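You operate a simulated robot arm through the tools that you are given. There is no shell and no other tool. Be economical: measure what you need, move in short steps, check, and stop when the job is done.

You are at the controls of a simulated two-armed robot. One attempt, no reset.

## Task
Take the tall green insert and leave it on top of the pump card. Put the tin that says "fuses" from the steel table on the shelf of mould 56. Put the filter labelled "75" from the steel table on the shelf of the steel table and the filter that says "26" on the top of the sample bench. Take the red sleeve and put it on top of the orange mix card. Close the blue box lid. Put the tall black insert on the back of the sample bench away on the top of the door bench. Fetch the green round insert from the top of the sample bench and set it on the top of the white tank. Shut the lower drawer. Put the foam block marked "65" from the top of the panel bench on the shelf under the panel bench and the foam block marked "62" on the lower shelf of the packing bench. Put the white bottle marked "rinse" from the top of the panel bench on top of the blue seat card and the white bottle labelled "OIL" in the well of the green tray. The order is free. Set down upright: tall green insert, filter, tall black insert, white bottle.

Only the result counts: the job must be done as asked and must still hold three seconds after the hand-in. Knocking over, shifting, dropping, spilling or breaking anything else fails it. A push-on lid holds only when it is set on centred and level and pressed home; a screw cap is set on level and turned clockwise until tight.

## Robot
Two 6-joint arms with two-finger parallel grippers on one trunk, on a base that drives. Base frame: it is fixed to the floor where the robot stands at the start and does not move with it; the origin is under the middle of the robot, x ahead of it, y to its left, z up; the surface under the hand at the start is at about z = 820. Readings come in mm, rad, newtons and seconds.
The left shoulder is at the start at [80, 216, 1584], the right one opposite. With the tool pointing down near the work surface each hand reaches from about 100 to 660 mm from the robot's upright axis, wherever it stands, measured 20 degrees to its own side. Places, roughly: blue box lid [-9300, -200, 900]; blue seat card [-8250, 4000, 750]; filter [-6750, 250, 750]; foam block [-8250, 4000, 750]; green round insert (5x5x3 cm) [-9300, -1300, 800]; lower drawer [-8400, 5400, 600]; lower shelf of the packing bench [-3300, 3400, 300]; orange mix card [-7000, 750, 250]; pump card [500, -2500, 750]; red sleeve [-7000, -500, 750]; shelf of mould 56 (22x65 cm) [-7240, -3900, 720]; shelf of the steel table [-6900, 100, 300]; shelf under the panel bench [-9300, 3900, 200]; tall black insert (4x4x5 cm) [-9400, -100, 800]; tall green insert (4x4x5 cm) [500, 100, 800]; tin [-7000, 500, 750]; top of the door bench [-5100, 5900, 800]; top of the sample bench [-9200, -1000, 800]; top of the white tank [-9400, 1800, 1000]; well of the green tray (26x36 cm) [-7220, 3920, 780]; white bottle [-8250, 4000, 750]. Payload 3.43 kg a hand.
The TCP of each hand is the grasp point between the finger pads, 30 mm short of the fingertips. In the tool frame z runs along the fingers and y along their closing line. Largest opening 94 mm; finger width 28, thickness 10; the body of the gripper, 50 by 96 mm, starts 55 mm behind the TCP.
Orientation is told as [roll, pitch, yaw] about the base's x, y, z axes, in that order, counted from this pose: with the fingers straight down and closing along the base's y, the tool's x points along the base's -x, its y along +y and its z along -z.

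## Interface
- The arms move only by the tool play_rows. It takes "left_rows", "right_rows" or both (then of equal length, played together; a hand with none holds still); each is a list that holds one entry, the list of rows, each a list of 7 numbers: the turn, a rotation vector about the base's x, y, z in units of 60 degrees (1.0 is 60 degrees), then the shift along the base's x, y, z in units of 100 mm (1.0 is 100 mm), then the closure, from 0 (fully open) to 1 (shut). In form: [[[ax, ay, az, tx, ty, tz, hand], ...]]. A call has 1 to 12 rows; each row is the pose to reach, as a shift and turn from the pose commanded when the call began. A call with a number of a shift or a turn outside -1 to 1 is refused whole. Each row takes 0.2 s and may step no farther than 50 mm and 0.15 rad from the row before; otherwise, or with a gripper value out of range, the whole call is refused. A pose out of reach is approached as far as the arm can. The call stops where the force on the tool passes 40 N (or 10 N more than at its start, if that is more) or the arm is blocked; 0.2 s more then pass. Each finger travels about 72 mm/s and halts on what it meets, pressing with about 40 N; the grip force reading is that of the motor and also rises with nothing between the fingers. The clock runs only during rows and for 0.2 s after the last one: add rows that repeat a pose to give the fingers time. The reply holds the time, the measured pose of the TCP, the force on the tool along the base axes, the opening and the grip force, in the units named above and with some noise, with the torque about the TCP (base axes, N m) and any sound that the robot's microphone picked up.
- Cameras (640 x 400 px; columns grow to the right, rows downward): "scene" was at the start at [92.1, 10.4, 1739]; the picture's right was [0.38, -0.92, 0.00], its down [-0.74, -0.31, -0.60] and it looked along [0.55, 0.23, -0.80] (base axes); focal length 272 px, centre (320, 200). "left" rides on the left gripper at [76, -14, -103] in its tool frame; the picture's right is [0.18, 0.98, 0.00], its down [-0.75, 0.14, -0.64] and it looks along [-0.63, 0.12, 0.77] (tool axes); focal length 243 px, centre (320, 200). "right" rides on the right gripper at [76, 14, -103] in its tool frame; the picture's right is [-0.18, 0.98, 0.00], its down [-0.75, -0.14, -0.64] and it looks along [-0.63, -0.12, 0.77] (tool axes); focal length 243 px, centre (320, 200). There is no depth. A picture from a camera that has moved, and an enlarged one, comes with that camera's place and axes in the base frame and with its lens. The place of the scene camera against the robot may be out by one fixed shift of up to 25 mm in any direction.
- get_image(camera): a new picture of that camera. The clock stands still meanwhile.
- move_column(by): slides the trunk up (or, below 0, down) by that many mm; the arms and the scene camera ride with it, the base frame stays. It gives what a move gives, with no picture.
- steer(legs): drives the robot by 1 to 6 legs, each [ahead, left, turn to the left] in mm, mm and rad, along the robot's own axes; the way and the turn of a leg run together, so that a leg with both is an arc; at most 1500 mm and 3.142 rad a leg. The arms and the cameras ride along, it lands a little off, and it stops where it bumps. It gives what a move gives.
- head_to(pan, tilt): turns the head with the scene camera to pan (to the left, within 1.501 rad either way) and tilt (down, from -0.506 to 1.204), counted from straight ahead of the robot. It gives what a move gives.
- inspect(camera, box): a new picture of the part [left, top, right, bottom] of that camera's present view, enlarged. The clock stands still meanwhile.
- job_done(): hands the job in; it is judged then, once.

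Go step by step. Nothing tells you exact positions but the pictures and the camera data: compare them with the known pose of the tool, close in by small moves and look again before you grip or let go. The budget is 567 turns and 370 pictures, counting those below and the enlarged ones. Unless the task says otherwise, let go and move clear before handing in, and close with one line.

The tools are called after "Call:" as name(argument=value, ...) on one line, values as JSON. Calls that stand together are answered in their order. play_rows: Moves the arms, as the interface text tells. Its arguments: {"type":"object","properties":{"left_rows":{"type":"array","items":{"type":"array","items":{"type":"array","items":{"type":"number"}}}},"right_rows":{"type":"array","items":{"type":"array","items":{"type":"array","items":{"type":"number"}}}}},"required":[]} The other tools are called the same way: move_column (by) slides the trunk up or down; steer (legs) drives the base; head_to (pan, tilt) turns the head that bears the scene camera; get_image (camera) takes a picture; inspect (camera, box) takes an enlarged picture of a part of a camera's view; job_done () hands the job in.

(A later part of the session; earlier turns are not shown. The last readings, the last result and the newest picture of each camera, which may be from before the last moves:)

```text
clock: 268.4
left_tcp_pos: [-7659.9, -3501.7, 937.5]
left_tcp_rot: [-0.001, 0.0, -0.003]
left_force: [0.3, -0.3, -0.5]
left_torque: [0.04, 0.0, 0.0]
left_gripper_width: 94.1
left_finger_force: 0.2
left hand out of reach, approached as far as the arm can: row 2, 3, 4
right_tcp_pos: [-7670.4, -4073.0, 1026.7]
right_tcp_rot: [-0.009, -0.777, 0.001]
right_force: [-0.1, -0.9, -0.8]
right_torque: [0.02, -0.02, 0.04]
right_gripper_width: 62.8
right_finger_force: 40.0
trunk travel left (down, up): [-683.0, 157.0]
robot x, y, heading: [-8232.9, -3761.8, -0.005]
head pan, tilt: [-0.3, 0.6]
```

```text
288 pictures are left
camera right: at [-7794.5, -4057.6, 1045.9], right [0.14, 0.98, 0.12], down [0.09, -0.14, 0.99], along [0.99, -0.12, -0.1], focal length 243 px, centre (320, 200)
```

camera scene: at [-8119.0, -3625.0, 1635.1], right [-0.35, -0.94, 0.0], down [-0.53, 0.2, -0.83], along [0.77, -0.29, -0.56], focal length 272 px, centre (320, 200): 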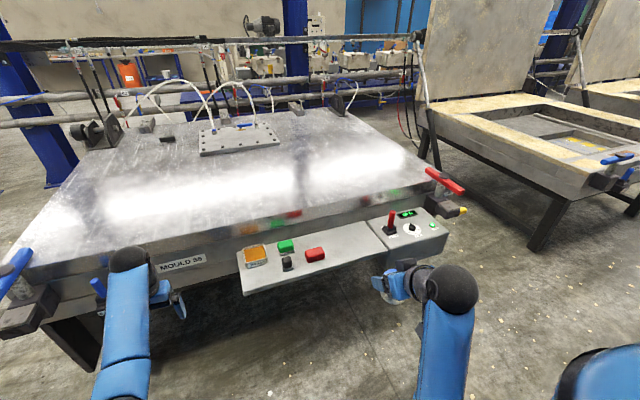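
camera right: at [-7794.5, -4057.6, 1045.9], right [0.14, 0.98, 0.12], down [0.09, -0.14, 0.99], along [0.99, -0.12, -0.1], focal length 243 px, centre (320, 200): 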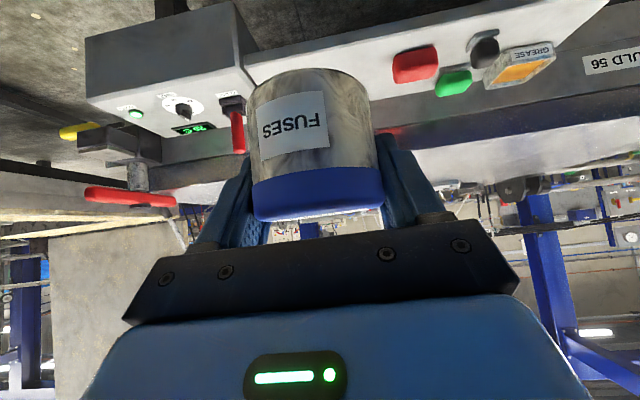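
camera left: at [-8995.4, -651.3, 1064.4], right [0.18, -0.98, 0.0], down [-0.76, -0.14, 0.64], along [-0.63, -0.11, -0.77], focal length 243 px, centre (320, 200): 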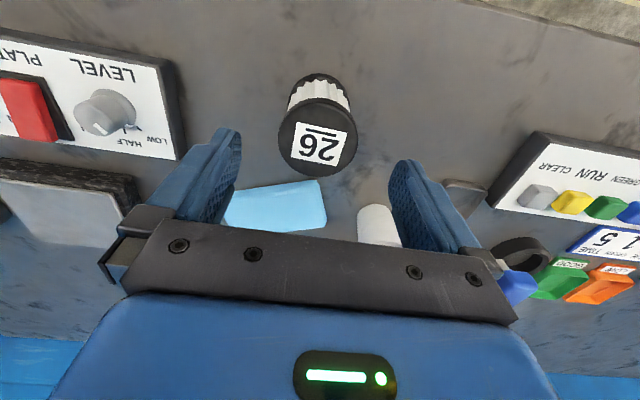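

I extend the right hand further out and down.

Call:
play_rows(right_rows=[[[0, 0, 0, 0.3, 0, -0.3, 0.8], [0, 0, 0, 0.6, 0, -0.6, 0.8], [0, 0, 0, 0.9, 0, -0.95, 0.8], [0, 0, 0, 1.0, 0, -1.0, 0.8]]])

Call:
play_rows(right_rows=[[[0, 0, 0, 0.2, 0, -0.3, 0.8], [0, 0, 0, 0.4, 0, -0.6, 0.8], [0, 0, 0, 0.5, 0, -0.95, 0.8], [0, 0, 0, 0.5, 0, -1.0, 0.8]]])

Call:
steer(legs=[[130, 0, 0.004]])

Call:
get_image(camera="right")

Call:
get_image(camera="scene")

```text
clock: 269.4
left_tcp_pos: [-7658.8, -3500.5, 936.0]
left_tcp_rot: [-0.001, 0.001, -0.002]
left_force: [-0.1, 0.2, -0.7]
left_torque: [-0.02, 0.01, -0.01]
left_gripper_width: 93.8
left_finger_force: 0.0
right_tcp_pos: [-7570.3, -4073.6, 925.0]
right_tcp_rot: [-0.009, -0.776, 0.001]
right_force: [-0.6, -0.8, -2.2]
right_torque: [0.03, 0.0, 0.04]
right_gripper_width: 62.7
right_finger_force: 39.9
trunk travel left (down, up): [-683.0, 157.0]
robot x, y, heading: [-8234.6, -3760.3, -0.003]
head pan, tilt: [-0.3, 0.6]
```

```text
clock: 270.4
left_tcp_pos: [-7659.4, -3501.5, 937.4]
left_tcp_rot: [0.0, 0.0, -0.004]
left_force: [-0.9, 0.8, -0.1]
left_torque: [-0.01, -0.02, -0.01]
left_gripper_width: 94.2
left_finger_force: 0.1
right_tcp_pos: [-7519.9, -4075.2, 825.4]
right_tcp_rot: [-0.008, -0.777, -0.001]
right_force: [0.7, -0.8, -0.5]
right_torque: [0.01, 0.0, -0.02]
right_gripper_width: 62.6
right_finger_force: 39.4
trunk travel left (down, up): [-683.0, 157.0]
robot x, y, heading: [-8234.1, -3757.3, -0.003]
head pan, tilt: [-0.3, 0.6]
```

```text
clock: 271.6
left_tcp_pos: [-7533.3, -3497.7, 938.7]
left_tcp_rot: [-0.002, 0.0, 0.002]
left_force: [0.4, 0.1, 0.4]
left_torque: [0.0, 0.01, 0.01]
left_gripper_width: 94.1
left_finger_force: 0.0
right_tcp_pos: [-7391.6, -4070.4, 826.3]
right_tcp_rot: [-0.008, -0.778, 0.004]
right_force: [0.0, 0.4, -1.1]
right_torque: [0.01, -0.02, 0.02]
right_gripper_width: 62.9
right_finger_force: 39.6
trunk travel left (down, up): [-683.0, 157.0]
robot x, y, heading: [-8104.8, -3755.8, 0.002]
head pan, tilt: [-0.3, 0.6]
```

```text
287 pictures are left
camera right: at [-7516.6, -4056.5, 845.6], right [0.13, 0.98, 0.12], down [0.09, -0.14, 0.99], along [0.99, -0.12, -0.1], focal length 243 px, centre (320, 200)
```

right: 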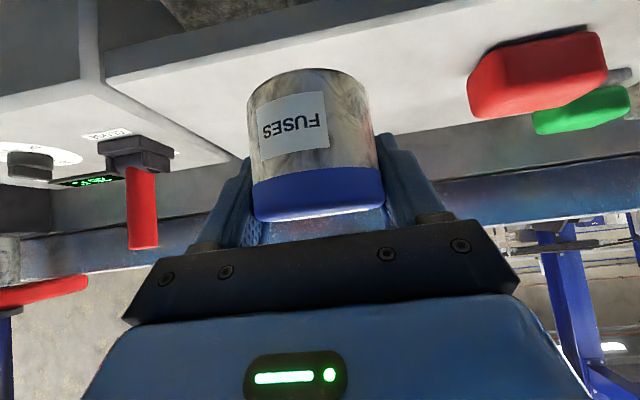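

```text
286 pictures are left
camera scene: at [-7997.3, -3803.5, 1635.4], right [-0.3, -0.96, 0.0], down [-0.54, 0.17, -0.83], along [0.79, -0.24, -0.56], focal length 272 px, centre (320, 200)
```

scene: 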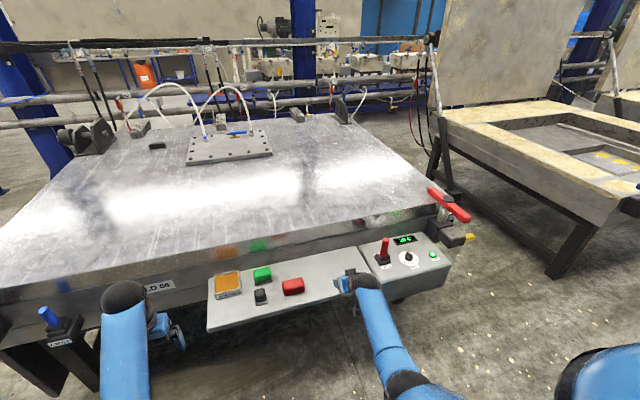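

Shelf at z≈740, front edge x≈-7395; free between y -4192 and -3941. I move in 95 mm, then lower.

Call:
steer(legs=[[97, 0, -0.002]])

Call:
play_rows(right_rows=[[[0, 0, 0, 0, 0, -0.2, 0.8], [0, 0, 0, 0, 0, -0.36, 0.8], [0, 0, 0, 0, 0, -0.4, 0.8], [0, 0, 0, 0, 0, -0.43, 0.8], [0, 0, 0, 0, 0, -0.46, 0.8], [0, 0, 0, 0, 0, -0.49, 0.8], [0, 0, 0, 0, 0, -0.52, 0.8]]])

Call:
get_image(camera="right")

```text
clock: 272.8
left_tcp_pos: [-7439.4, -3497.5, 939.3]
left_tcp_rot: [-0.002, -0.004, 0.005]
left_force: [-0.7, 0.0, 0.6]
left_torque: [0.0, -0.02, 0.0]
left_gripper_width: 94.2
left_finger_force: 0.0
right_tcp_pos: [-7295.3, -4068.9, 828.4]
right_tcp_rot: [-0.006, -0.781, 0.008]
right_force: [-0.1, -1.3, -1.1]
right_torque: [0.0, -0.02, 0.0]
right_gripper_width: 62.9
right_finger_force: 40.4
trunk travel left (down, up): [-683.0, 157.0]
robot x, y, heading: [-8004.9, -3758.4, -0.001]
head pan, tilt: [-0.3, 0.6]
```

```text
clock: 274.4
left_tcp_pos: [-7435.1, -3497.7, 937.5]
left_tcp_rot: [-0.002, 0.0, 0.005]
left_force: [-0.2, -0.2, 0.8]
left_torque: [-0.01, 0.0, 0.02]
left_gripper_width: 94.0
left_finger_force: 0.1
right_tcp_pos: [-7291.1, -4069.2, 772.6]
right_tcp_rot: [-0.007, -0.775, 0.006]
right_force: [0.8, 0.5, -1.3]
right_torque: [-0.02, -0.01, 0.01]
right_gripper_width: 63.0
right_finger_force: 40.1
trunk travel left (down, up): [-683.0, 157.0]
robot x, y, heading: [-8004.4, -3758.6, 0.01]
head pan, tilt: [-0.3, 0.6]
```

```text
285 pictures are left
camera right: at [-7416.6, -4054.5, 792.0], right [0.13, 0.98, 0.12], down [0.09, -0.14, 0.99], along [0.99, -0.12, -0.11], focal length 243 px, centre (320, 200)
```

right: 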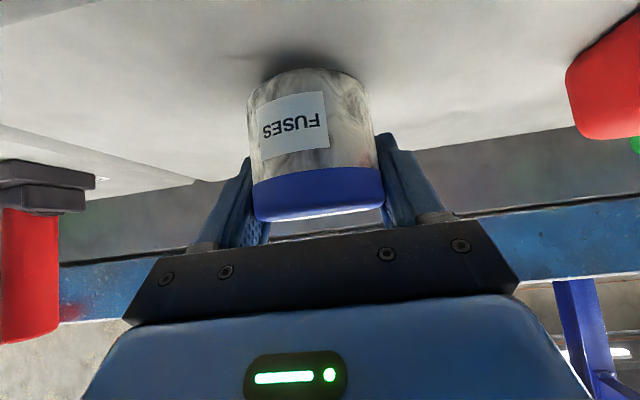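

Very near the shelf surface; finer steps down to contact.

Call:
play_rows(right_rows=[[[0, 0, 0, 0, 0, -0.03, 0.8], [0, 0, 0, 0, 0, -0.06, 0.8], [0, 0, 0, 0, 0, -0.09, 0.8], [0, 0, 0, 0, 0, -0.12, 0.8], [0, 0, 0, 0, 0, -0.15, 0.8], [0, 0, 0, 0, 0, -0.18, 0.8]]])

```text
clock: 275.8
left_tcp_pos: [-7439.0, -3494.6, 939.5]
left_tcp_rot: [-0.005, -0.002, 0.004]
left_force: [0.2, 0.4, -0.3]
left_torque: [0.01, -0.02, 0.0]
left_gripper_width: 94.0
left_finger_force: 0.0
right_tcp_pos: [-7291.0, -4068.4, 761.2]
right_tcp_rot: [-0.012, -0.786, 0.008]
right_force: [0.7, 4.4, 27.0]
right_torque: [0.43, 0.95, -0.11]
right_gripper_width: 62.5
right_finger_force: 40.1
trunk travel left (down, up): [-683.0, 157.0]
robot x, y, heading: [-8003.0, -3760.2, 0.004]
head pan, tilt: [-0.3, 0.6]
```

Call:
play_rows(right_rows=[[[0, 0, 0, 0, 0, 0.06, 0.8], [0, 0, 0, 0, 0, 0.06, 0.4], [0, 0, 0, 0, 0, 0.06, 0.0], [0, 0, 0, 0, 0, 0.06, 0.0], [0, 0, 0, -0.25, 0, 0.15, 0.0], [0, 0, 0, -0.6, 0, 0.4, 0.0], [0, 0, 0, -1.0, 0, 0.6, 0.0]]])

Call:
get_image(camera="right")

```text
clock: 277.4
left_tcp_pos: [-7436.2, -3496.6, 938.2]
left_tcp_rot: [-0.005, -0.002, 0.005]
left_force: [-0.2, 0.5, 0.5]
left_torque: [0.0, -0.02, -0.02]
left_gripper_width: 93.7
left_finger_force: 0.0
right_tcp_pos: [-7393.1, -4066.4, 814.6]
right_tcp_rot: [-0.008, -0.777, 0.011]
right_force: [0.7, -0.3, -0.1]
right_torque: [0.02, 0.0, 0.0]
right_gripper_width: 93.9
right_finger_force: 0.0
trunk travel left (down, up): [-683.0, 157.0]
robot x, y, heading: [-8002.5, -3759.5, 0.003]
head pan, tilt: [-0.3, 0.6]
```

```text
284 pictures are left
camera right: at [-7518.8, -4052.7, 833.2], right [0.13, 0.98, 0.12], down [0.09, -0.14, 0.99], along [0.99, -0.12, -0.1], focal length 243 px, centre (320, 200)
```

right: 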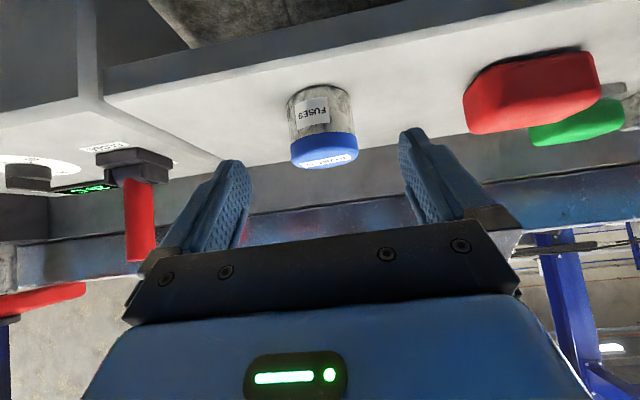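

Tin is on the shelf of mould 56. Back to the sample bench.

Call:
steer(legs=[[-200, 0, 0], [0, 1450, 0], [0, 1450, 0], [0, 450, 0], [0, 0, 3.14]])

Call:
head_to(pan=-0.25, tilt=0.65)

Call:
get_image(camera="scene")

```text
clock: 301.9
left_tcp_pos: [-8847.9, -625.1, 937.5]
left_tcp_rot: [-0.001, -0.001, 3.025]
left_force: [-0.1, 1.1, 0.3]
left_torque: [0.03, 0.01, 0.0]
left_gripper_width: 94.0
left_finger_force: 0.0
right_tcp_pos: [-8822.6, -52.8, 813.4]
right_tcp_rot: [-0.008, -0.777, 3.027]
right_force: [-0.7, 0.3, 0.6]
right_torque: [0.0, 0.02, -0.04]
right_gripper_width: 94.0
right_finger_force: 0.1
trunk travel left (down, up): [-683.0, 157.0]
robot x, y, heading: [-8248.7, -434.3, 3.023]
head pan, tilt: [-0.3, 0.6]
```

```text
clock: 302.5
left_tcp_pos: [-8848.3, -624.9, 936.5]
left_tcp_rot: [-0.001, 0.0, 3.023]
left_force: [0.3, 0.4, -0.2]
left_torque: [-0.01, -0.01, -0.04]
left_gripper_width: 94.0
left_finger_force: 0.1
right_tcp_pos: [-8822.1, -53.2, 813.3]
right_tcp_rot: [-0.009, -0.776, 3.026]
right_force: [0.0, 0.4, 0.1]
right_torque: [-0.01, 0.0, 0.04]
right_gripper_width: 94.1
right_finger_force: 0.0
trunk travel left (down, up): [-683.0, 157.0]
robot x, y, heading: [-8248.5, -433.5, 3.019]
head pan, tilt: [-0.25, 0.649]
```

```text
283 pictures are left
camera scene: at [-8367.7, -415.9, 1630.8], right [0.36, 0.93, 0.0], down [0.56, -0.22, -0.8], along [-0.74, 0.29, -0.6], focal length 272 px, centre (320, 200)
```

scene: 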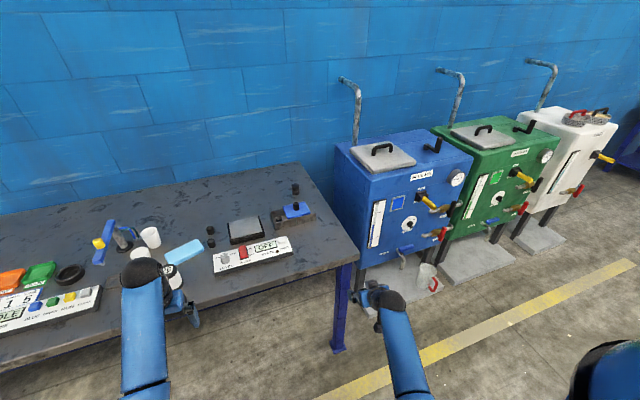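

Call:
inspect(camera="scene", box=[190, 160, 350, 260])

```text
4.00 times, centred on (270, 210) of scene
camera zoom: at [-8367.7, -415.9, 1630.8], right [0.36, 0.93, 0.0], down [0.56, -0.22, -0.8], along [-0.74, 0.29, -0.6], focal length 1086 px, centre (520, 160)
```

zoom: 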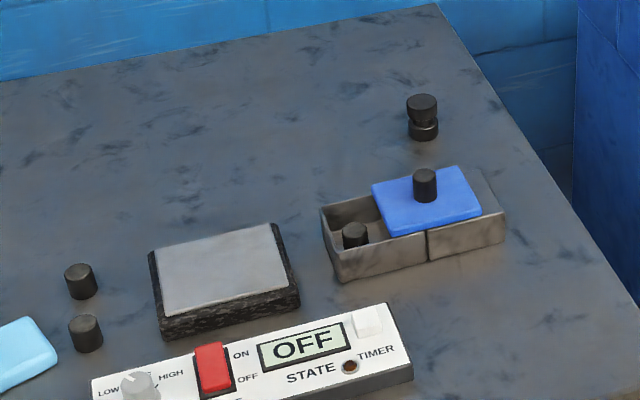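

The blue lid looks like a sliding lid, open to the right by about 58 mm, with a knob. I straighten up, raise, and look with the right hand camera.

Call:
move_column(by=130)

Call:
steer(legs=[[0, 30, 0.1226], [150, 0, 0]])

Call:
get_image(camera="right")

Call:
get_image(camera="scene")

```text
clock: 304.1
left_tcp_pos: [-8847.7, -625.2, 1066.5]
left_tcp_rot: [-0.002, 0.0, 3.025]
left_force: [0.8, -0.7, -0.2]
left_torque: [0.02, 0.03, -0.01]
left_gripper_width: 94.1
left_finger_force: 0.0
right_tcp_pos: [-8822.6, -52.7, 942.4]
right_tcp_rot: [-0.01, -0.776, 3.027]
right_force: [0.7, 0.4, 1.3]
right_torque: [0.01, -0.01, 0.01]
right_gripper_width: 94.3
right_finger_force: 0.1
trunk travel left (down, up): [-813.0, 27.0]
robot x, y, heading: [-8250.3, -436.5, 3.022]
head pan, tilt: [-0.25, 0.649]
```

```text
clock: 306.1
left_tcp_pos: [-8970.9, -727.4, 1068.5]
left_tcp_rot: [-0.003, -0.003, -3.138]
left_force: [-0.2, 0.4, -0.6]
left_torque: [0.0, 0.05, 0.0]
left_gripper_width: 94.3
left_finger_force: 0.0
right_tcp_pos: [-9015.3, -158.2, 945.1]
right_tcp_rot: [-0.012, -0.779, -3.131]
right_force: [-0.5, -0.9, 0.2]
right_torque: [0.02, 0.0, -0.04]
right_gripper_width: 94.0
right_finger_force: 0.1
trunk travel left (down, up): [-813.0, 27.0]
robot x, y, heading: [-8404.6, -464.9, -3.142]
head pan, tilt: [-0.25, 0.649]
```

```text
281 pictures are left
camera right: at [-8887.8, -172.1, 964.1], right [-0.13, -0.98, 0.12], down [-0.09, 0.13, 0.99], along [-0.99, 0.12, -0.1], focal length 243 px, centre (320, 200)
```

right: 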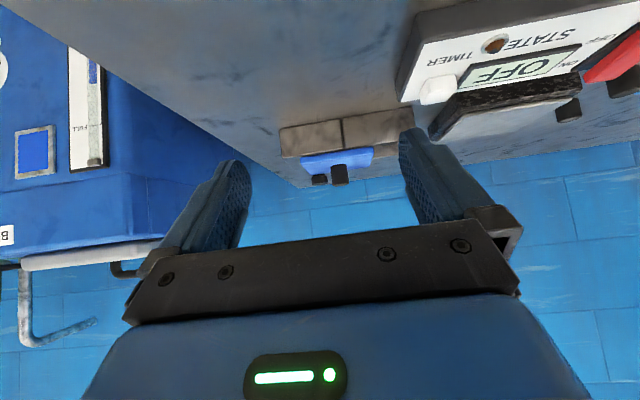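

```text
280 pictures are left
camera scene: at [-8520.2, -463.3, 1761.3], right [0.24, 0.97, 0.0], down [0.58, -0.15, -0.8], along [-0.77, 0.2, -0.6], focal length 272 px, centre (320, 200)
```

scene: 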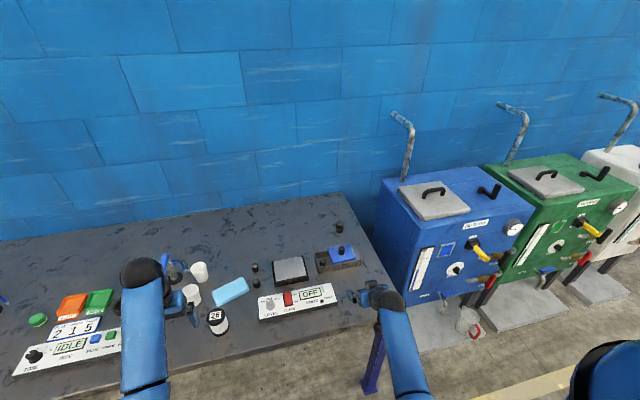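

Knob located at about [-9294, -163, 880]. I advance the base and check again.

Call:
steer(legs=[[160, 5, 0]])

Call:
get_image(camera="right")

```text
clock: 307.5
left_tcp_pos: [-9129.7, -730.4, 1069.1]
left_tcp_rot: [-0.001, -0.002, -3.138]
left_force: [-0.1, -0.5, -0.2]
left_torque: [-0.02, 0.02, 0.02]
left_gripper_width: 94.0
left_finger_force: 0.2
right_tcp_pos: [-9173.3, -161.1, 945.4]
right_tcp_rot: [-0.008, -0.779, -3.136]
right_force: [-0.3, -0.3, 0.3]
right_torque: [0.04, 0.04, 0.0]
right_gripper_width: 93.9
right_finger_force: 0.1
trunk travel left (down, up): [-813.0, 27.0]
robot x, y, heading: [-8563.8, -470.8, -3.137]
head pan, tilt: [-0.25, 0.649]
```

```text
279 pictures are left
camera right: at [-9045.9, -175.7, 963.7], right [-0.13, -0.98, 0.12], down [-0.09, 0.14, 0.99], along [-0.99, 0.12, -0.1], focal length 243 px, centre (320, 200)
```

right: 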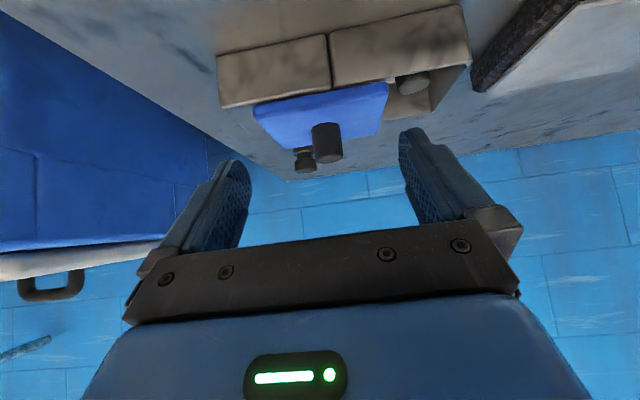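

Call:
play_rows(right_rows=[[[0, 0, 0, -0.1, 0, -0.4, 0], [0, 0, 0, -0.4, 0, -0.47, 0], [0, 0, 0, -0.7, 0, -0.47, 0], [0, 0, 0, -0.85, 0, -0.47, 0.2], [0, 0, 0, -0.85, 0, -0.47, 0.2]]])

Call:
get_image(camera="right")

```text
clock: 308.0
left_tcp_pos: [-9127.5, -730.9, 1070.1]
left_tcp_rot: [-0.003, -0.004, -3.139]
left_force: [0.7, 0.4, 0.8]
left_torque: [-0.01, 0.03, -0.03]
left_gripper_width: 94.1
left_finger_force: 0.1
right_tcp_pos: [-9192.2, -159.9, 902.8]
right_tcp_rot: [-0.006, -0.771, -3.136]
right_force: [1.0, 0.5, 0.4]
right_torque: [0.01, -0.03, 0.03]
right_gripper_width: 93.8
right_finger_force: 0.2
trunk travel left (down, up): [-813.0, 27.0]
robot x, y, heading: [-8558.2, -472.5, -3.143]
head pan, tilt: [-0.25, 0.649]
stopped in row 2 (right hand): the force on the tool passed its limit at 165 N (the readings are from after the stop); the commanded pose is now the measured one
```

```text
278 pictures are left
camera right: at [-9065.1, -174.3, 923.3], right [-0.13, -0.98, 0.12], down [-0.09, 0.14, 0.99], along [-0.99, 0.12, -0.11], focal length 243 px, centre (320, 200)
```

right: 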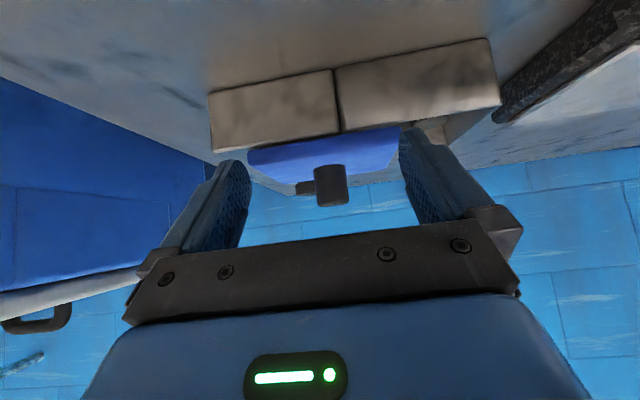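

I bumped something, probably the box edge. I back up, raise and check whether anything moved.

Call:
play_rows(right_rows=[[[0, 0, 0, 0.3, 0, 0, 0], [0, 0, 0, 0.3, 0, 0.4, 0], [0, 0, 0, 0.3, 0, 0.4, 0]]])

Call:
inspect(camera="scene", box=[220, 210, 400, 320])

Call:
get_image(camera="right")

```text
clock: 308.8
left_tcp_pos: [-9134.7, -730.7, 1067.0]
left_tcp_rot: [-0.002, 0.001, -3.14]
left_force: [0.3, -0.5, 1.0]
left_torque: [0.0, 0.0, 0.0]
left_gripper_width: 94.0
left_finger_force: 0.0
right_tcp_pos: [-9167.9, -160.9, 940.2]
right_tcp_rot: [-0.006, -0.766, -3.137]
right_force: [0.1, 0.2, 0.5]
right_torque: [-0.02, 0.01, -0.02]
right_gripper_width: 93.6
right_finger_force: 0.0
trunk travel left (down, up): [-813.0, 27.0]
robot x, y, heading: [-8562.9, -468.4, -3.14]
head pan, tilt: [-0.25, 0.649]
```

```text
3.56 times, centred on (310, 265) of scene
camera zoom: at [-8684.2, -465.6, 1760.8], right [0.25, 0.97, 0.0], down [0.59, -0.15, -0.8], along [-0.77, 0.2, -0.6], focal length 965 px, centre (356, -31)
```

zoom: 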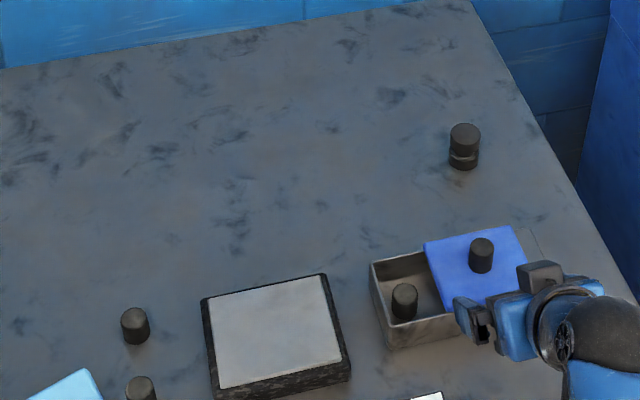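

```text
276 pictures are left
camera right: at [-9041.4, -174.9, 960.1], right [-0.13, -0.98, 0.12], down [-0.1, 0.14, 0.99], along [-0.99, 0.12, -0.11], focal length 243 px, centre (320, 200)
```

right: 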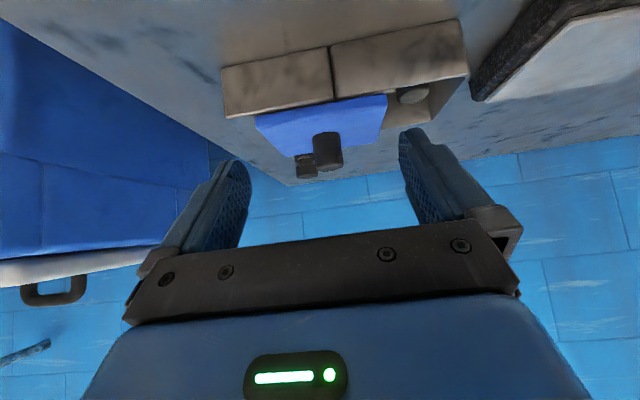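

Nothing moved. I retry a bit higher.

Call:
play_rows(right_rows=[[[0, 0, 0, -0.3, 0, -0.15, 0], [0, 0, 0, -0.6, 0, -0.28, 0], [0, 0, 0, -0.9, 0, -0.3, 0], [0, 0, 0, -1.0, 0, -0.3, 0], [0, 0, 0, -1.0, 0, -0.3, 0]]])

Call:
get_image(camera="right")

```text
clock: 310.0
left_tcp_pos: [-9134.2, -731.3, 1066.5]
left_tcp_rot: [-0.002, 0.0, -3.139]
left_force: [0.2, 0.1, -0.1]
left_torque: [0.01, 0.02, -0.01]
left_gripper_width: 94.0
left_finger_force: 0.1
right_tcp_pos: [-9267.7, -162.3, 909.4]
right_tcp_rot: [-0.004, -0.769, -3.138]
right_force: [0.1, 0.7, 2.0]
right_torque: [-0.16, 0.04, 0.01]
right_gripper_width: 93.5
right_finger_force: 0.0
trunk travel left (down, up): [-813.0, 27.0]
robot x, y, heading: [-8563.7, -468.3, -3.141]
head pan, tilt: [-0.25, 0.649]
```

```text
275 pictures are left
camera right: at [-9140.7, -175.3, 929.8], right [-0.13, -0.98, 0.12], down [-0.1, 0.14, 0.99], along [-0.99, 0.12, -0.11], focal length 243 px, centre (320, 200)
```

right: 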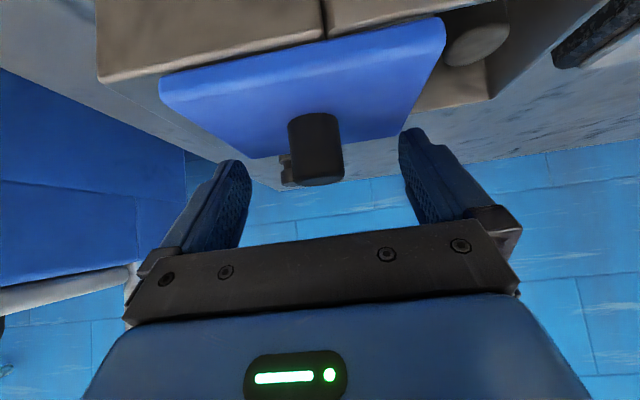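

Knob is between the fingertips. Closing on it.

Call:
play_rows(right_rows=[[[0, 0, 0, 0, 0, 0, 0.5], [0, 0, 0, 0, 0, 0, 0.9], [0, 0, 0, 0, 0, 0, 0.9], [0, 0, 0, 0, 0, 0, 0.9], [0, 0, 0, 0, 0, 0, 0.9]]])

Call:
get_image(camera="right")

```text
clock: 311.2
left_tcp_pos: [-9134.2, -730.7, 1067.2]
left_tcp_rot: [-0.002, 0.001, -3.14]
left_force: [0.3, 0.9, 0.7]
left_torque: [-0.02, -0.02, 0.01]
left_gripper_width: 93.9
left_finger_force: 0.1
right_tcp_pos: [-9268.2, -160.0, 909.8]
right_tcp_rot: [-0.007, -0.767, -3.138]
right_force: [-0.9, -0.5, 2.6]
right_torque: [-0.08, 0.07, 0.0]
right_gripper_width: 29.8
right_finger_force: 44.7
trunk travel left (down, up): [-813.0, 27.0]
robot x, y, heading: [-8564.1, -474.0, -3.14]
head pan, tilt: [-0.25, 0.649]
```

```text
274 pictures are left
camera right: at [-9140.4, -175.2, 929.8], right [-0.13, -0.98, 0.12], down [-0.1, 0.14, 0.99], along [-0.99, 0.12, -0.11], focal length 243 px, centre (320, 200)
```

right: 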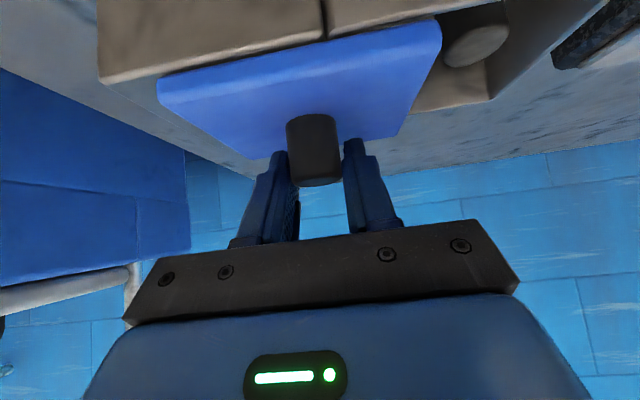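

Knob held (30 mm). Sliding the lid towards -y until it stops.

Call:
play_rows(right_rows=[[[0, 0, 0, 0, -0.08, 0, 0.9], [0, 0, 0, 0, -0.16, 0, 0.9], [0, 0, 0, 0, -0.24, 0, 0.9], [0, 0, 0, 0, -0.32, 0, 0.9], [0, 0, 0, 0, -0.4, 0, 0.9], [0, 0, 0, 0, -0.46, 0, 0.9], [0, 0, 0, 0, -0.5, 0, 0.9]]])

Call:
get_image(camera="right")

```text
clock: 312.8
left_tcp_pos: [-9134.3, -729.8, 1067.8]
left_tcp_rot: [-0.001, 0.0, -3.141]
left_force: [0.1, -0.4, -0.5]
left_torque: [-0.03, -0.02, 0.0]
left_gripper_width: 93.8
left_finger_force: 0.1
right_tcp_pos: [-9268.8, -209.8, 909.6]
right_tcp_rot: [-0.004, -0.766, -3.135]
right_force: [2.9, 0.9, 3.3]
right_torque: [-0.17, -1.17, 0.05]
right_gripper_width: 29.7
right_finger_force: 44.7
trunk travel left (down, up): [-813.0, 27.0]
robot x, y, heading: [-8560.9, -473.8, -3.144]
head pan, tilt: [-0.25, 0.649]
```

```text
273 pictures are left
camera right: at [-9140.4, -224.8, 929.9], right [-0.13, -0.98, 0.12], down [-0.1, 0.14, 0.99], along [-0.99, 0.12, -0.11], focal length 243 px, centre (320, 200)
```

right: 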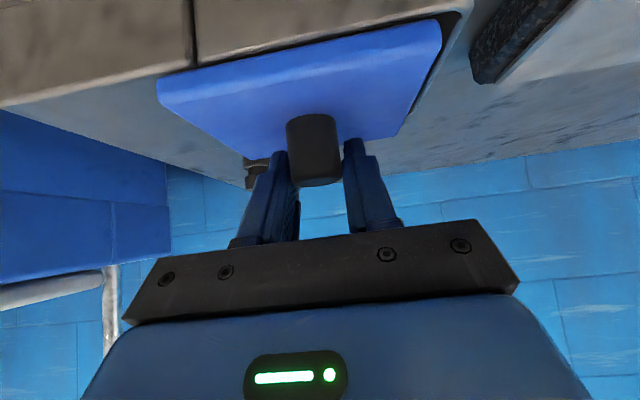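

Call:
play_rows(right_rows=[[[0, 0, 0, 0, -0.04, 0, 0.9], [0, 0, 0, 0, -0.08, 0, 0.9], [0, 0, 0, 0, -0.12, 0, 0.9], [0, 0, 0, 0, -0.16, 0, 0.9], [0, 0, 0, 0, -0.2, 0, 0.9]]])

Call:
get_image(camera="right")

Call:
inspect(camera="scene", box=[260, 220, 380, 300])

```text
clock: 314.0
left_tcp_pos: [-9133.1, -726.3, 1067.6]
left_tcp_rot: [0.0, -0.002, -3.141]
left_force: [0.5, -0.3, -0.3]
left_torque: [0.01, -0.02, 0.01]
left_gripper_width: 94.0
left_finger_force: 0.0
right_tcp_pos: [-9267.0, -224.2, 909.7]
right_tcp_rot: [-0.005, -0.768, -3.14]
right_force: [1.9, 14.5, 1.6]
right_torque: [0.15, -0.84, 0.32]
right_gripper_width: 30.1
right_finger_force: 45.3
trunk travel left (down, up): [-813.0, 27.0]
robot x, y, heading: [-8563.8, -468.5, 3.14]
head pan, tilt: [-0.25, 0.649]
```

```text
272 pictures are left
camera right: at [-9140.4, -239.7, 929.7], right [-0.13, -0.98, 0.12], down [-0.1, 0.14, 0.99], along [-0.99, 0.12, -0.11], focal length 243 px, centre (320, 200)
```

right: 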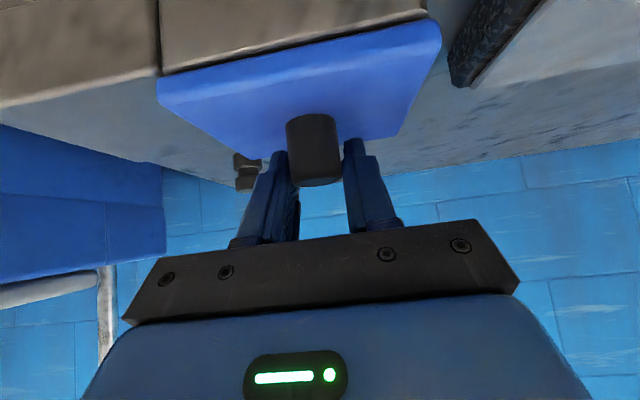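

```text
5.00 times, centred on (320, 260) of scene
camera zoom: at [-8683.3, -461.1, 1760.9], right [0.25, 0.97, 0.0], down [0.59, -0.15, -0.8], along [-0.77, 0.2, -0.6], focal length 1358 px, centre (320, -100)
```

zoom: 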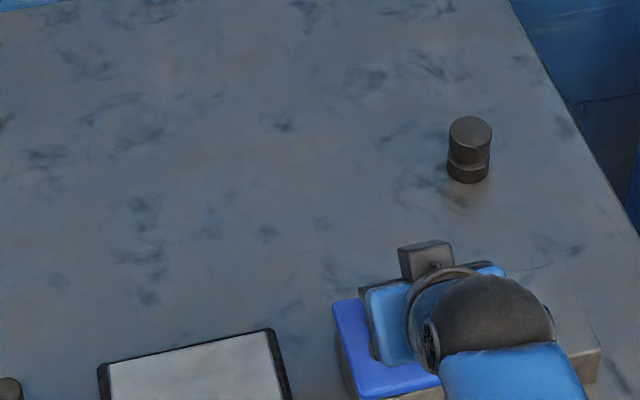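

The lid covers the compartment and has met its stop. Releasing and rising.

Call:
play_rows(right_rows=[[[0, 0, 0, 0, 0.03, 0, 0.9], [0, 0, 0, 0, 0.05, 0, 0.5], [0, 0, 0, 0, 0.05, 0, 0.3], [0, 0, 0, 0, 0.05, 0, 0.3], [0, 0, 0, 0.1, 0.05, 0.4, 0.3], [0, 0, 0, 0.1, 0.05, 0.8, 0.0]]])

Call:
get_image(camera="right")

```text
clock: 315.4
left_tcp_pos: [-9133.2, -729.9, 1066.1]
left_tcp_rot: [-0.002, 0.0, -3.14]
left_force: [0.1, -0.1, -0.5]
left_torque: [-0.01, 0.01, -0.02]
left_gripper_width: 94.1
left_finger_force: 0.1
right_tcp_pos: [-9256.6, -225.4, 987.7]
right_tcp_rot: [-0.007, -0.767, -3.137]
right_force: [1.0, 0.4, -0.4]
right_torque: [-0.04, 0.03, -0.02]
right_gripper_width: 93.8
right_finger_force: 0.1
trunk travel left (down, up): [-813.0, 27.0]
robot x, y, heading: [-8563.8, -466.2, -3.139]
head pan, tilt: [-0.25, 0.649]
```

```text
270 pictures are left
camera right: at [-9130.8, -239.2, 1008.7], right [-0.13, -0.98, 0.12], down [-0.1, 0.14, 0.99], along [-0.99, 0.12, -0.11], focal length 243 px, centre (320, 200)
```

right: 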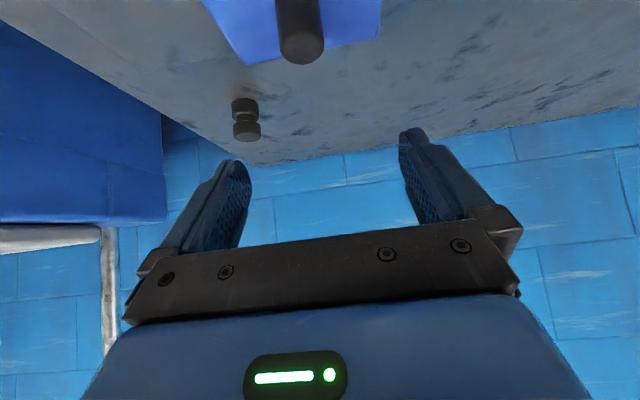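

Lid closed. The tall black insert at about [-9455, -112] is far back, so I'll lower the shoulders for more reach: back off, lower trunk, raise hands.

Call:
steer(legs=[[-400, 0, 0]])

Call:
move_column(by=-350)

Call:
play_rows(left_rows=[[[0, 0, 0, 0, 0, 0.25, 0], [0, 0, 0, 0, 0, 0.5, 0], [0, 0, 0, 0, 0, 0.75, 0], [0, 0, 0, 0, 0, 1.0, 0], [0, 0, 0, 0, 0, 1.0, 0]]], right_rows=[[[0, -0.1, 0, 0, 0, 0.25, 0], [0, -0.2, 0, 0, 0, 0.5, 0], [0, -0.3, 0, 0, 0, 0.75, 0], [0, -0.33, 0, 0, 0, 1.0, 0], [0, -0.33, 0, 0, 0, 1.0, 0]]])

Call:
play_rows(left_rows=[[[0, 0, 0, 0, 0, 0.33, 0], [0, 0, 0, 0, 0, 0.66, 0], [0, 0, 0, 0, 0, 1.0, 0], [0, 0, 0, 0, 0, 1.0, 0]]], right_rows=[[[0, 0, 0, 0, 0, 0.33, 0], [0, 0, 0, 0, 0, 0.66, 0], [0, 0, 0, 0, 0, 1.0, 0], [0, 0, 0, 0, 0, 1.0, 0]]])

Call:
play_rows(left_rows=[[[0, 0, 0, 0, 0, 0.33, 0], [0, 0, 0, 0, 0, 0.66, 0], [0, 0, 0, 0, 0, 1.0, 0], [0, 0, 0, 0, 0, 1.0, 0]]], right_rows=[[[0, 0, 0, 0, 0, 0.33, 0], [0, 0, 0, 0, 0, 0.66, 0], [0, 0, 0, 0, 0, 1.0, 0], [0, 0, 0, 0, 0, 1.0, 0]]])

```text
clock: 317.9
left_tcp_pos: [-8734.4, -730.8, 1065.6]
left_tcp_rot: [-0.001, 0.005, -3.138]
left_force: [-0.9, -0.6, -0.1]
left_torque: [-0.01, -0.01, 0.03]
left_gripper_width: 94.2
left_finger_force: 0.1
right_tcp_pos: [-8859.1, -224.0, 985.0]
right_tcp_rot: [-0.006, -0.764, -3.136]
right_force: [0.5, 0.1, -0.3]
right_torque: [0.04, -0.01, -0.02]
right_gripper_width: 93.9
right_finger_force: 0.0
trunk travel left (down, up): [-813.0, 27.0]
robot x, y, heading: [-8160.6, -470.1, -3.139]
head pan, tilt: [-0.25, 0.649]
```

```text
clock: 321.4
left_tcp_pos: [-8732.7, -729.9, 716.9]
left_tcp_rot: [-0.002, -0.001, -3.139]
left_force: [-0.1, -0.3, -1.0]
left_torque: [-0.01, 0.0, 0.01]
left_gripper_width: 94.3
left_finger_force: 0.0
right_tcp_pos: [-8855.4, -225.2, 638.4]
right_tcp_rot: [-0.007, -0.765, -3.138]
right_force: [0.0, -0.6, 0.0]
right_torque: [0.01, 0.0, 0.02]
right_gripper_width: 94.1
right_finger_force: 0.1
trunk travel left (down, up): [-463.0, 377.0]
robot x, y, heading: [-8162.4, -469.0, -3.139]
head pan, tilt: [-0.25, 0.649]
```

```text
clock: 322.6
left_tcp_pos: [-8779.2, -732.6, 752.6]
left_tcp_rot: [0.0, 0.0, -3.139]
left_force: [0.1, -0.1, -0.1]
left_torque: [-0.04, -0.03, -0.03]
left_gripper_width: 94.0
left_finger_force: 0.1
left hand out of reach, approached as far as the arm can: row 1, 2, 3, 4, 5
right_tcp_pos: [-8858.2, -225.3, 737.2]
right_tcp_rot: [-0.004, -0.422, -3.14]
right_force: [0.1, -0.2, -0.5]
right_torque: [-0.05, -0.01, -0.01]
right_gripper_width: 93.9
right_finger_force: 0.0
trunk travel left (down, up): [-463.0, 377.0]
robot x, y, heading: [-8159.5, -469.0, -3.144]
head pan, tilt: [-0.25, 0.649]
```

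```text
clock: 323.6
left_tcp_pos: [-8835.5, -737.5, 811.2]
left_tcp_rot: [-0.002, 0.001, -3.139]
left_force: [0.2, 0.0, -0.2]
left_torque: [-0.01, -0.01, -0.01]
left_gripper_width: 94.0
left_finger_force: 0.1
left hand out of reach, approached as far as the arm can: row 1, 2, 3, 4
right_tcp_pos: [-8857.9, -225.0, 837.8]
right_tcp_rot: [-0.004, -0.422, -3.139]
right_force: [-0.1, 0.6, 0.1]
right_torque: [-0.01, -0.01, 0.0]
right_gripper_width: 93.8
right_finger_force: 0.1
trunk travel left (down, up): [-463.0, 377.0]
robot x, y, heading: [-8158.6, -471.0, -3.14]
head pan, tilt: [-0.25, 0.649]
```

```text
clock: 324.6
left_tcp_pos: [-8879.7, -740.7, 890.8]
left_tcp_rot: [0.0, 0.001, -3.138]
left_force: [-0.2, 0.0, 0.4]
left_torque: [0.0, 0.0, 0.0]
left_gripper_width: 93.9
left_finger_force: 0.1
left hand out of reach, approached as far as the arm can: row 1, 2, 3, 4
right_tcp_pos: [-8857.6, -222.5, 937.7]
right_tcp_rot: [-0.004, -0.421, -3.138]
right_force: [-0.2, 0.7, -0.3]
right_torque: [-0.01, 0.03, 0.01]
right_gripper_width: 93.9
right_finger_force: 0.0
trunk travel left (down, up): [-463.0, 377.0]
robot x, y, heading: [-8165.8, -469.1, -3.138]
head pan, tilt: [-0.25, 0.649]
```

The left hand must go higher to clear things on the bench; raising it more.

Call:
play_rows(left_rows=[[[0, 0, 0, 0, 0, 0.33, 0], [0, 0, 0, 0, 0, 0.66, 0], [0, 0, 0, 0, 0, 1.0, 0], [0, 0, 0, 0, 0, 1.0, 0]]])

Call:
play_rows(left_rows=[[[0, 0, 0, 0, 0, 0.33, 0], [0, 0, 0, 0, 0, 0.66, 0], [0, 0, 0, 0, 0, 1.0, 0], [0, 0, 0, 0, 0, 1.0, 0]]])

Call:
steer(legs=[[0, -112, 0]])

Call:
get_image(camera="right")

Call:
get_image(camera="scene")

```text
clock: 325.6
left_tcp_pos: [-8903.7, -746.2, 990.4]
left_tcp_rot: [-0.002, 0.0, -3.139]
left_force: [0.1, 0.5, 0.7]
left_torque: [-0.01, 0.0, 0.0]
left_gripper_width: 94.2
left_finger_force: 0.0
left hand out of reach, approached as far as the arm can: row 1, 2, 3, 4
right_tcp_pos: [-8857.4, -223.5, 938.8]
right_tcp_rot: [-0.005, -0.42, -3.138]
right_force: [-0.2, -0.1, 0.0]
right_torque: [0.03, 0.01, 0.0]
right_gripper_width: 93.9
right_finger_force: 0.0
trunk travel left (down, up): [-463.0, 377.0]
robot x, y, heading: [-8158.3, -468.4, -3.145]
head pan, tilt: [-0.25, 0.649]
```

```text
clock: 326.6
left_tcp_pos: [-8901.3, -746.1, 1091.9]
left_tcp_rot: [-0.002, 0.003, -3.138]
left_force: [-0.5, 0.2, -0.7]
left_torque: [0.03, 0.01, 0.01]
left_gripper_width: 93.9
left_finger_force: 0.0
left hand out of reach, approached as far as the arm can: row 1, 2
right_tcp_pos: [-8856.3, -223.9, 937.9]
right_tcp_rot: [-0.005, -0.421, -3.139]
right_force: [0.6, 0.6, -1.1]
right_torque: [0.01, -0.01, 0.01]
right_gripper_width: 93.8
right_finger_force: 0.0
trunk travel left (down, up): [-463.0, 377.0]
robot x, y, heading: [-8162.4, -469.2, -3.144]
head pan, tilt: [-0.25, 0.649]
```

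```text
clock: 327.8
left_tcp_pos: [-8901.1, -637.6, 1091.8]
left_tcp_rot: [-0.003, 0.002, -3.139]
left_force: [-0.3, -0.4, 0.3]
left_torque: [0.01, 0.0, -0.02]
left_gripper_width: 93.9
left_finger_force: 0.1
right_tcp_pos: [-8858.6, -114.6, 938.8]
right_tcp_rot: [-0.006, -0.421, -3.137]
right_force: [-0.9, 0.1, 0.7]
right_torque: [0.01, -0.05, -0.02]
right_gripper_width: 93.8
right_finger_force: 0.0
trunk travel left (down, up): [-463.0, 377.0]
robot x, y, heading: [-8163.7, -358.0, -3.141]
head pan, tilt: [-0.25, 0.649]
```

```text
269 pictures are left
camera right: at [-8744.4, -129.4, 999.9], right [-0.16, -0.98, 0.07], down [-0.43, 0.14, 0.89], along [-0.89, 0.12, -0.44], focal length 243 px, centre (320, 200)
```

right: 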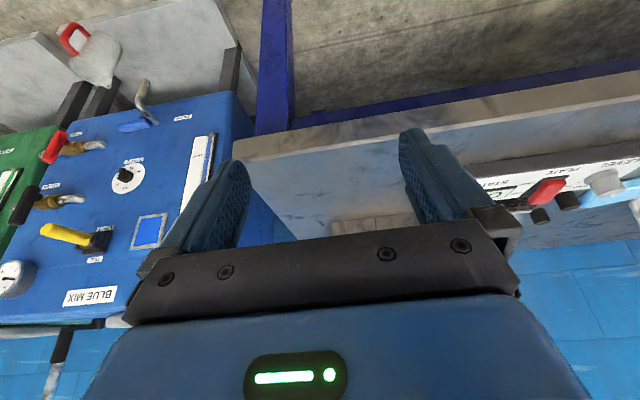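

```text
268 pictures are left
camera scene: at [-8282.1, -356.8, 1410.8], right [0.25, 0.97, 0.0], down [0.59, -0.15, -0.8], along [-0.77, 0.2, -0.6], focal length 272 px, centre (320, 200)
```

scene: 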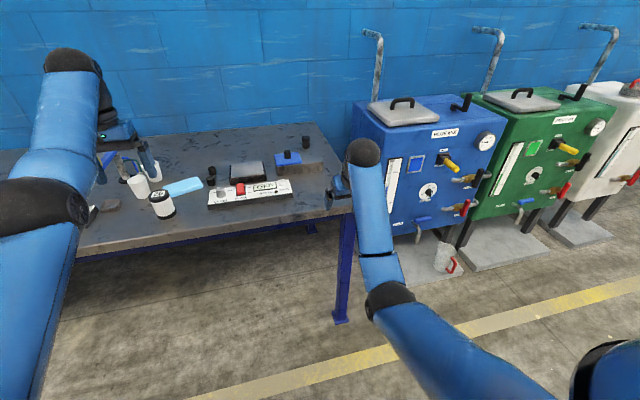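

Clear path seen. Driving up to the bench with the right hand aimed at the black insert.

Call:
steer(legs=[[425, 0, 0]])

Call:
get_image(camera="right")

Call:
get_image(camera="scene")

```text
clock: 330.4
left_tcp_pos: [-9323.8, -647.4, 1092.6]
left_tcp_rot: [-0.004, -0.001, -3.128]
left_force: [0.1, -0.1, 0.1]
left_torque: [0.0, -0.01, 0.01]
left_gripper_width: 94.0
left_finger_force: 0.0
right_tcp_pos: [-9285.2, -123.8, 939.2]
right_tcp_rot: [-0.004, -0.42, -3.13]
right_force: [-0.5, -0.1, 0.0]
right_torque: [0.0, 0.02, -0.01]
right_gripper_width: 94.0
right_finger_force: 0.1
trunk travel left (down, up): [-463.0, 377.0]
robot x, y, heading: [-8592.6, -363.1, -3.13]
head pan, tilt: [-0.25, 0.649]
```

```text
267 pictures are left
camera right: at [-9173.0, -136.5, 1000.1], right [-0.15, -0.99, 0.07], down [-0.43, 0.13, 0.89], along [-0.89, 0.11, -0.44], focal length 243 px, centre (320, 200)
```

right: 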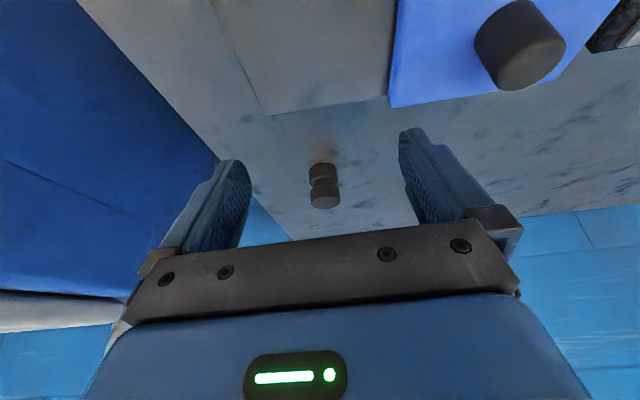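

```text
266 pictures are left
camera scene: at [-8708.6, -359.2, 1410.9], right [0.24, 0.97, 0.0], down [0.59, -0.14, -0.8], along [-0.77, 0.19, -0.6], focal length 272 px, centre (320, 200)
```

scene: 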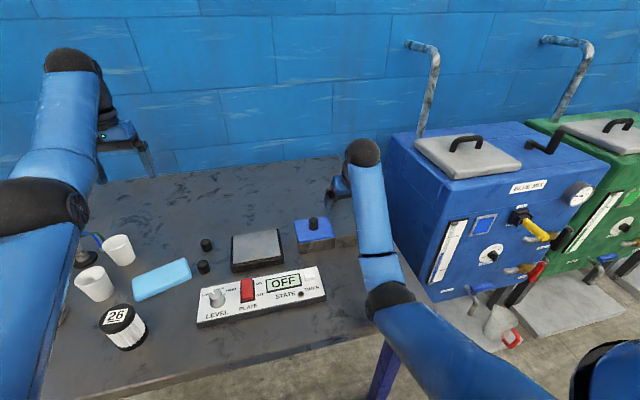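

Insert located about [-9453, -107]. Extending toward it.

Call:
play_rows(right_rows=[[[0, 0, 0, -0.35, 0.06, 0, 0], [0, 0, 0, -0.7, 0.12, 0, 0], [0, 0, 0, -1.0, 0.17, -0.2, 0], [0, 0, 0, -1.0, 0.17, -0.2, 0]]])

Call:
get_image(camera="right")

```text
clock: 331.4
left_tcp_pos: [-9324.2, -646.7, 1091.7]
left_tcp_rot: [-0.001, 0.001, -3.128]
left_force: [0.1, 0.2, 0.0]
left_torque: [-0.01, 0.0, 0.02]
left_gripper_width: 94.0
left_finger_force: 0.0
right_tcp_pos: [-9387.0, -107.0, 914.9]
right_tcp_rot: [-0.005, -0.422, -3.125]
right_force: [0.6, 0.1, -0.5]
right_torque: [0.01, 0.0, 0.02]
right_gripper_width: 94.1
right_finger_force: 0.1
trunk travel left (down, up): [-463.0, 377.0]
robot x, y, heading: [-8588.1, -363.3, -3.127]
head pan, tilt: [-0.25, 0.649]
```

```text
265 pictures are left
camera right: at [-9273.3, -119.8, 977.3], right [-0.15, -0.99, 0.07], down [-0.43, 0.13, 0.89], along [-0.89, 0.11, -0.44], focal length 243 px, centre (320, 200)
```

right: 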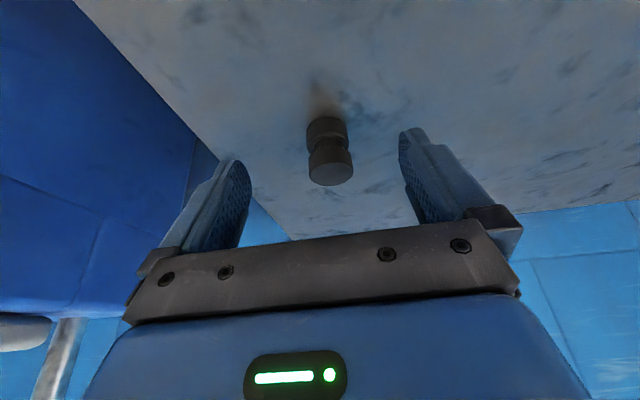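

Call:
play_rows(right_rows=[[[0, 0, 0, -0.3, -0.02, -0.2, 0], [0, 0, 0, -0.5, -0.02, -0.45, 0], [0, 0, 0, -0.6, -0.02, -0.58, 0], [0, 0, 0, -0.6, -0.02, -0.58, 0], [0, 0, 0, -0.6, -0.02, -0.58, 0.9], [0, 0, 0, -0.6, -0.02, -0.58, 0.9], [0, 0, 0, -0.6, -0.02, -0.58, 0.9], [0, 0, 0, -0.6, -0.02, -0.58, 0.9]]])

Call:
get_image(camera="right")

```text
clock: 333.2
left_tcp_pos: [-9324.1, -646.2, 1092.4]
left_tcp_rot: [-0.002, 0.001, -3.128]
left_force: [0.3, 0.2, -0.1]
left_torque: [-0.02, 0.02, -0.01]
left_gripper_width: 93.9
left_finger_force: 0.0
right_tcp_pos: [-9433.0, -108.5, 861.0]
right_tcp_rot: [-0.005, -0.421, -3.128]
right_force: [0.5, 0.6, -0.3]
right_torque: [0.05, -0.01, 0.02]
right_gripper_width: 37.4
right_finger_force: 39.8
right hand out of reach, approached as far as the arm can: row 3, 4, 5, 6, 7, 8
trunk travel left (down, up): [-463.0, 377.0]
robot x, y, heading: [-8588.4, -363.6, -3.132]
head pan, tilt: [-0.25, 0.649]
```

```text
264 pictures are left
camera right: at [-9319.8, -121.8, 922.1], right [-0.15, -0.99, 0.07], down [-0.43, 0.13, 0.89], along [-0.89, 0.11, -0.44], focal length 243 px, centre (320, 200)
```

right: 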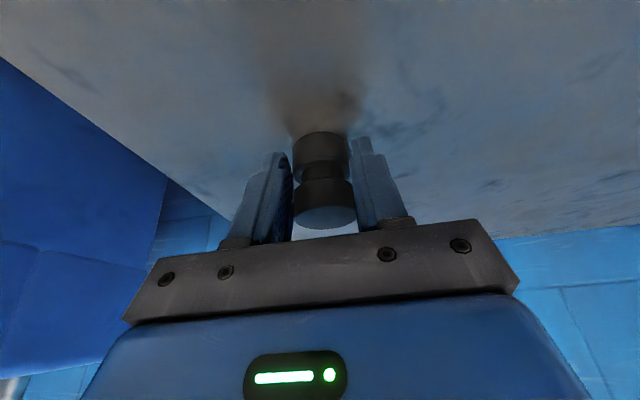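

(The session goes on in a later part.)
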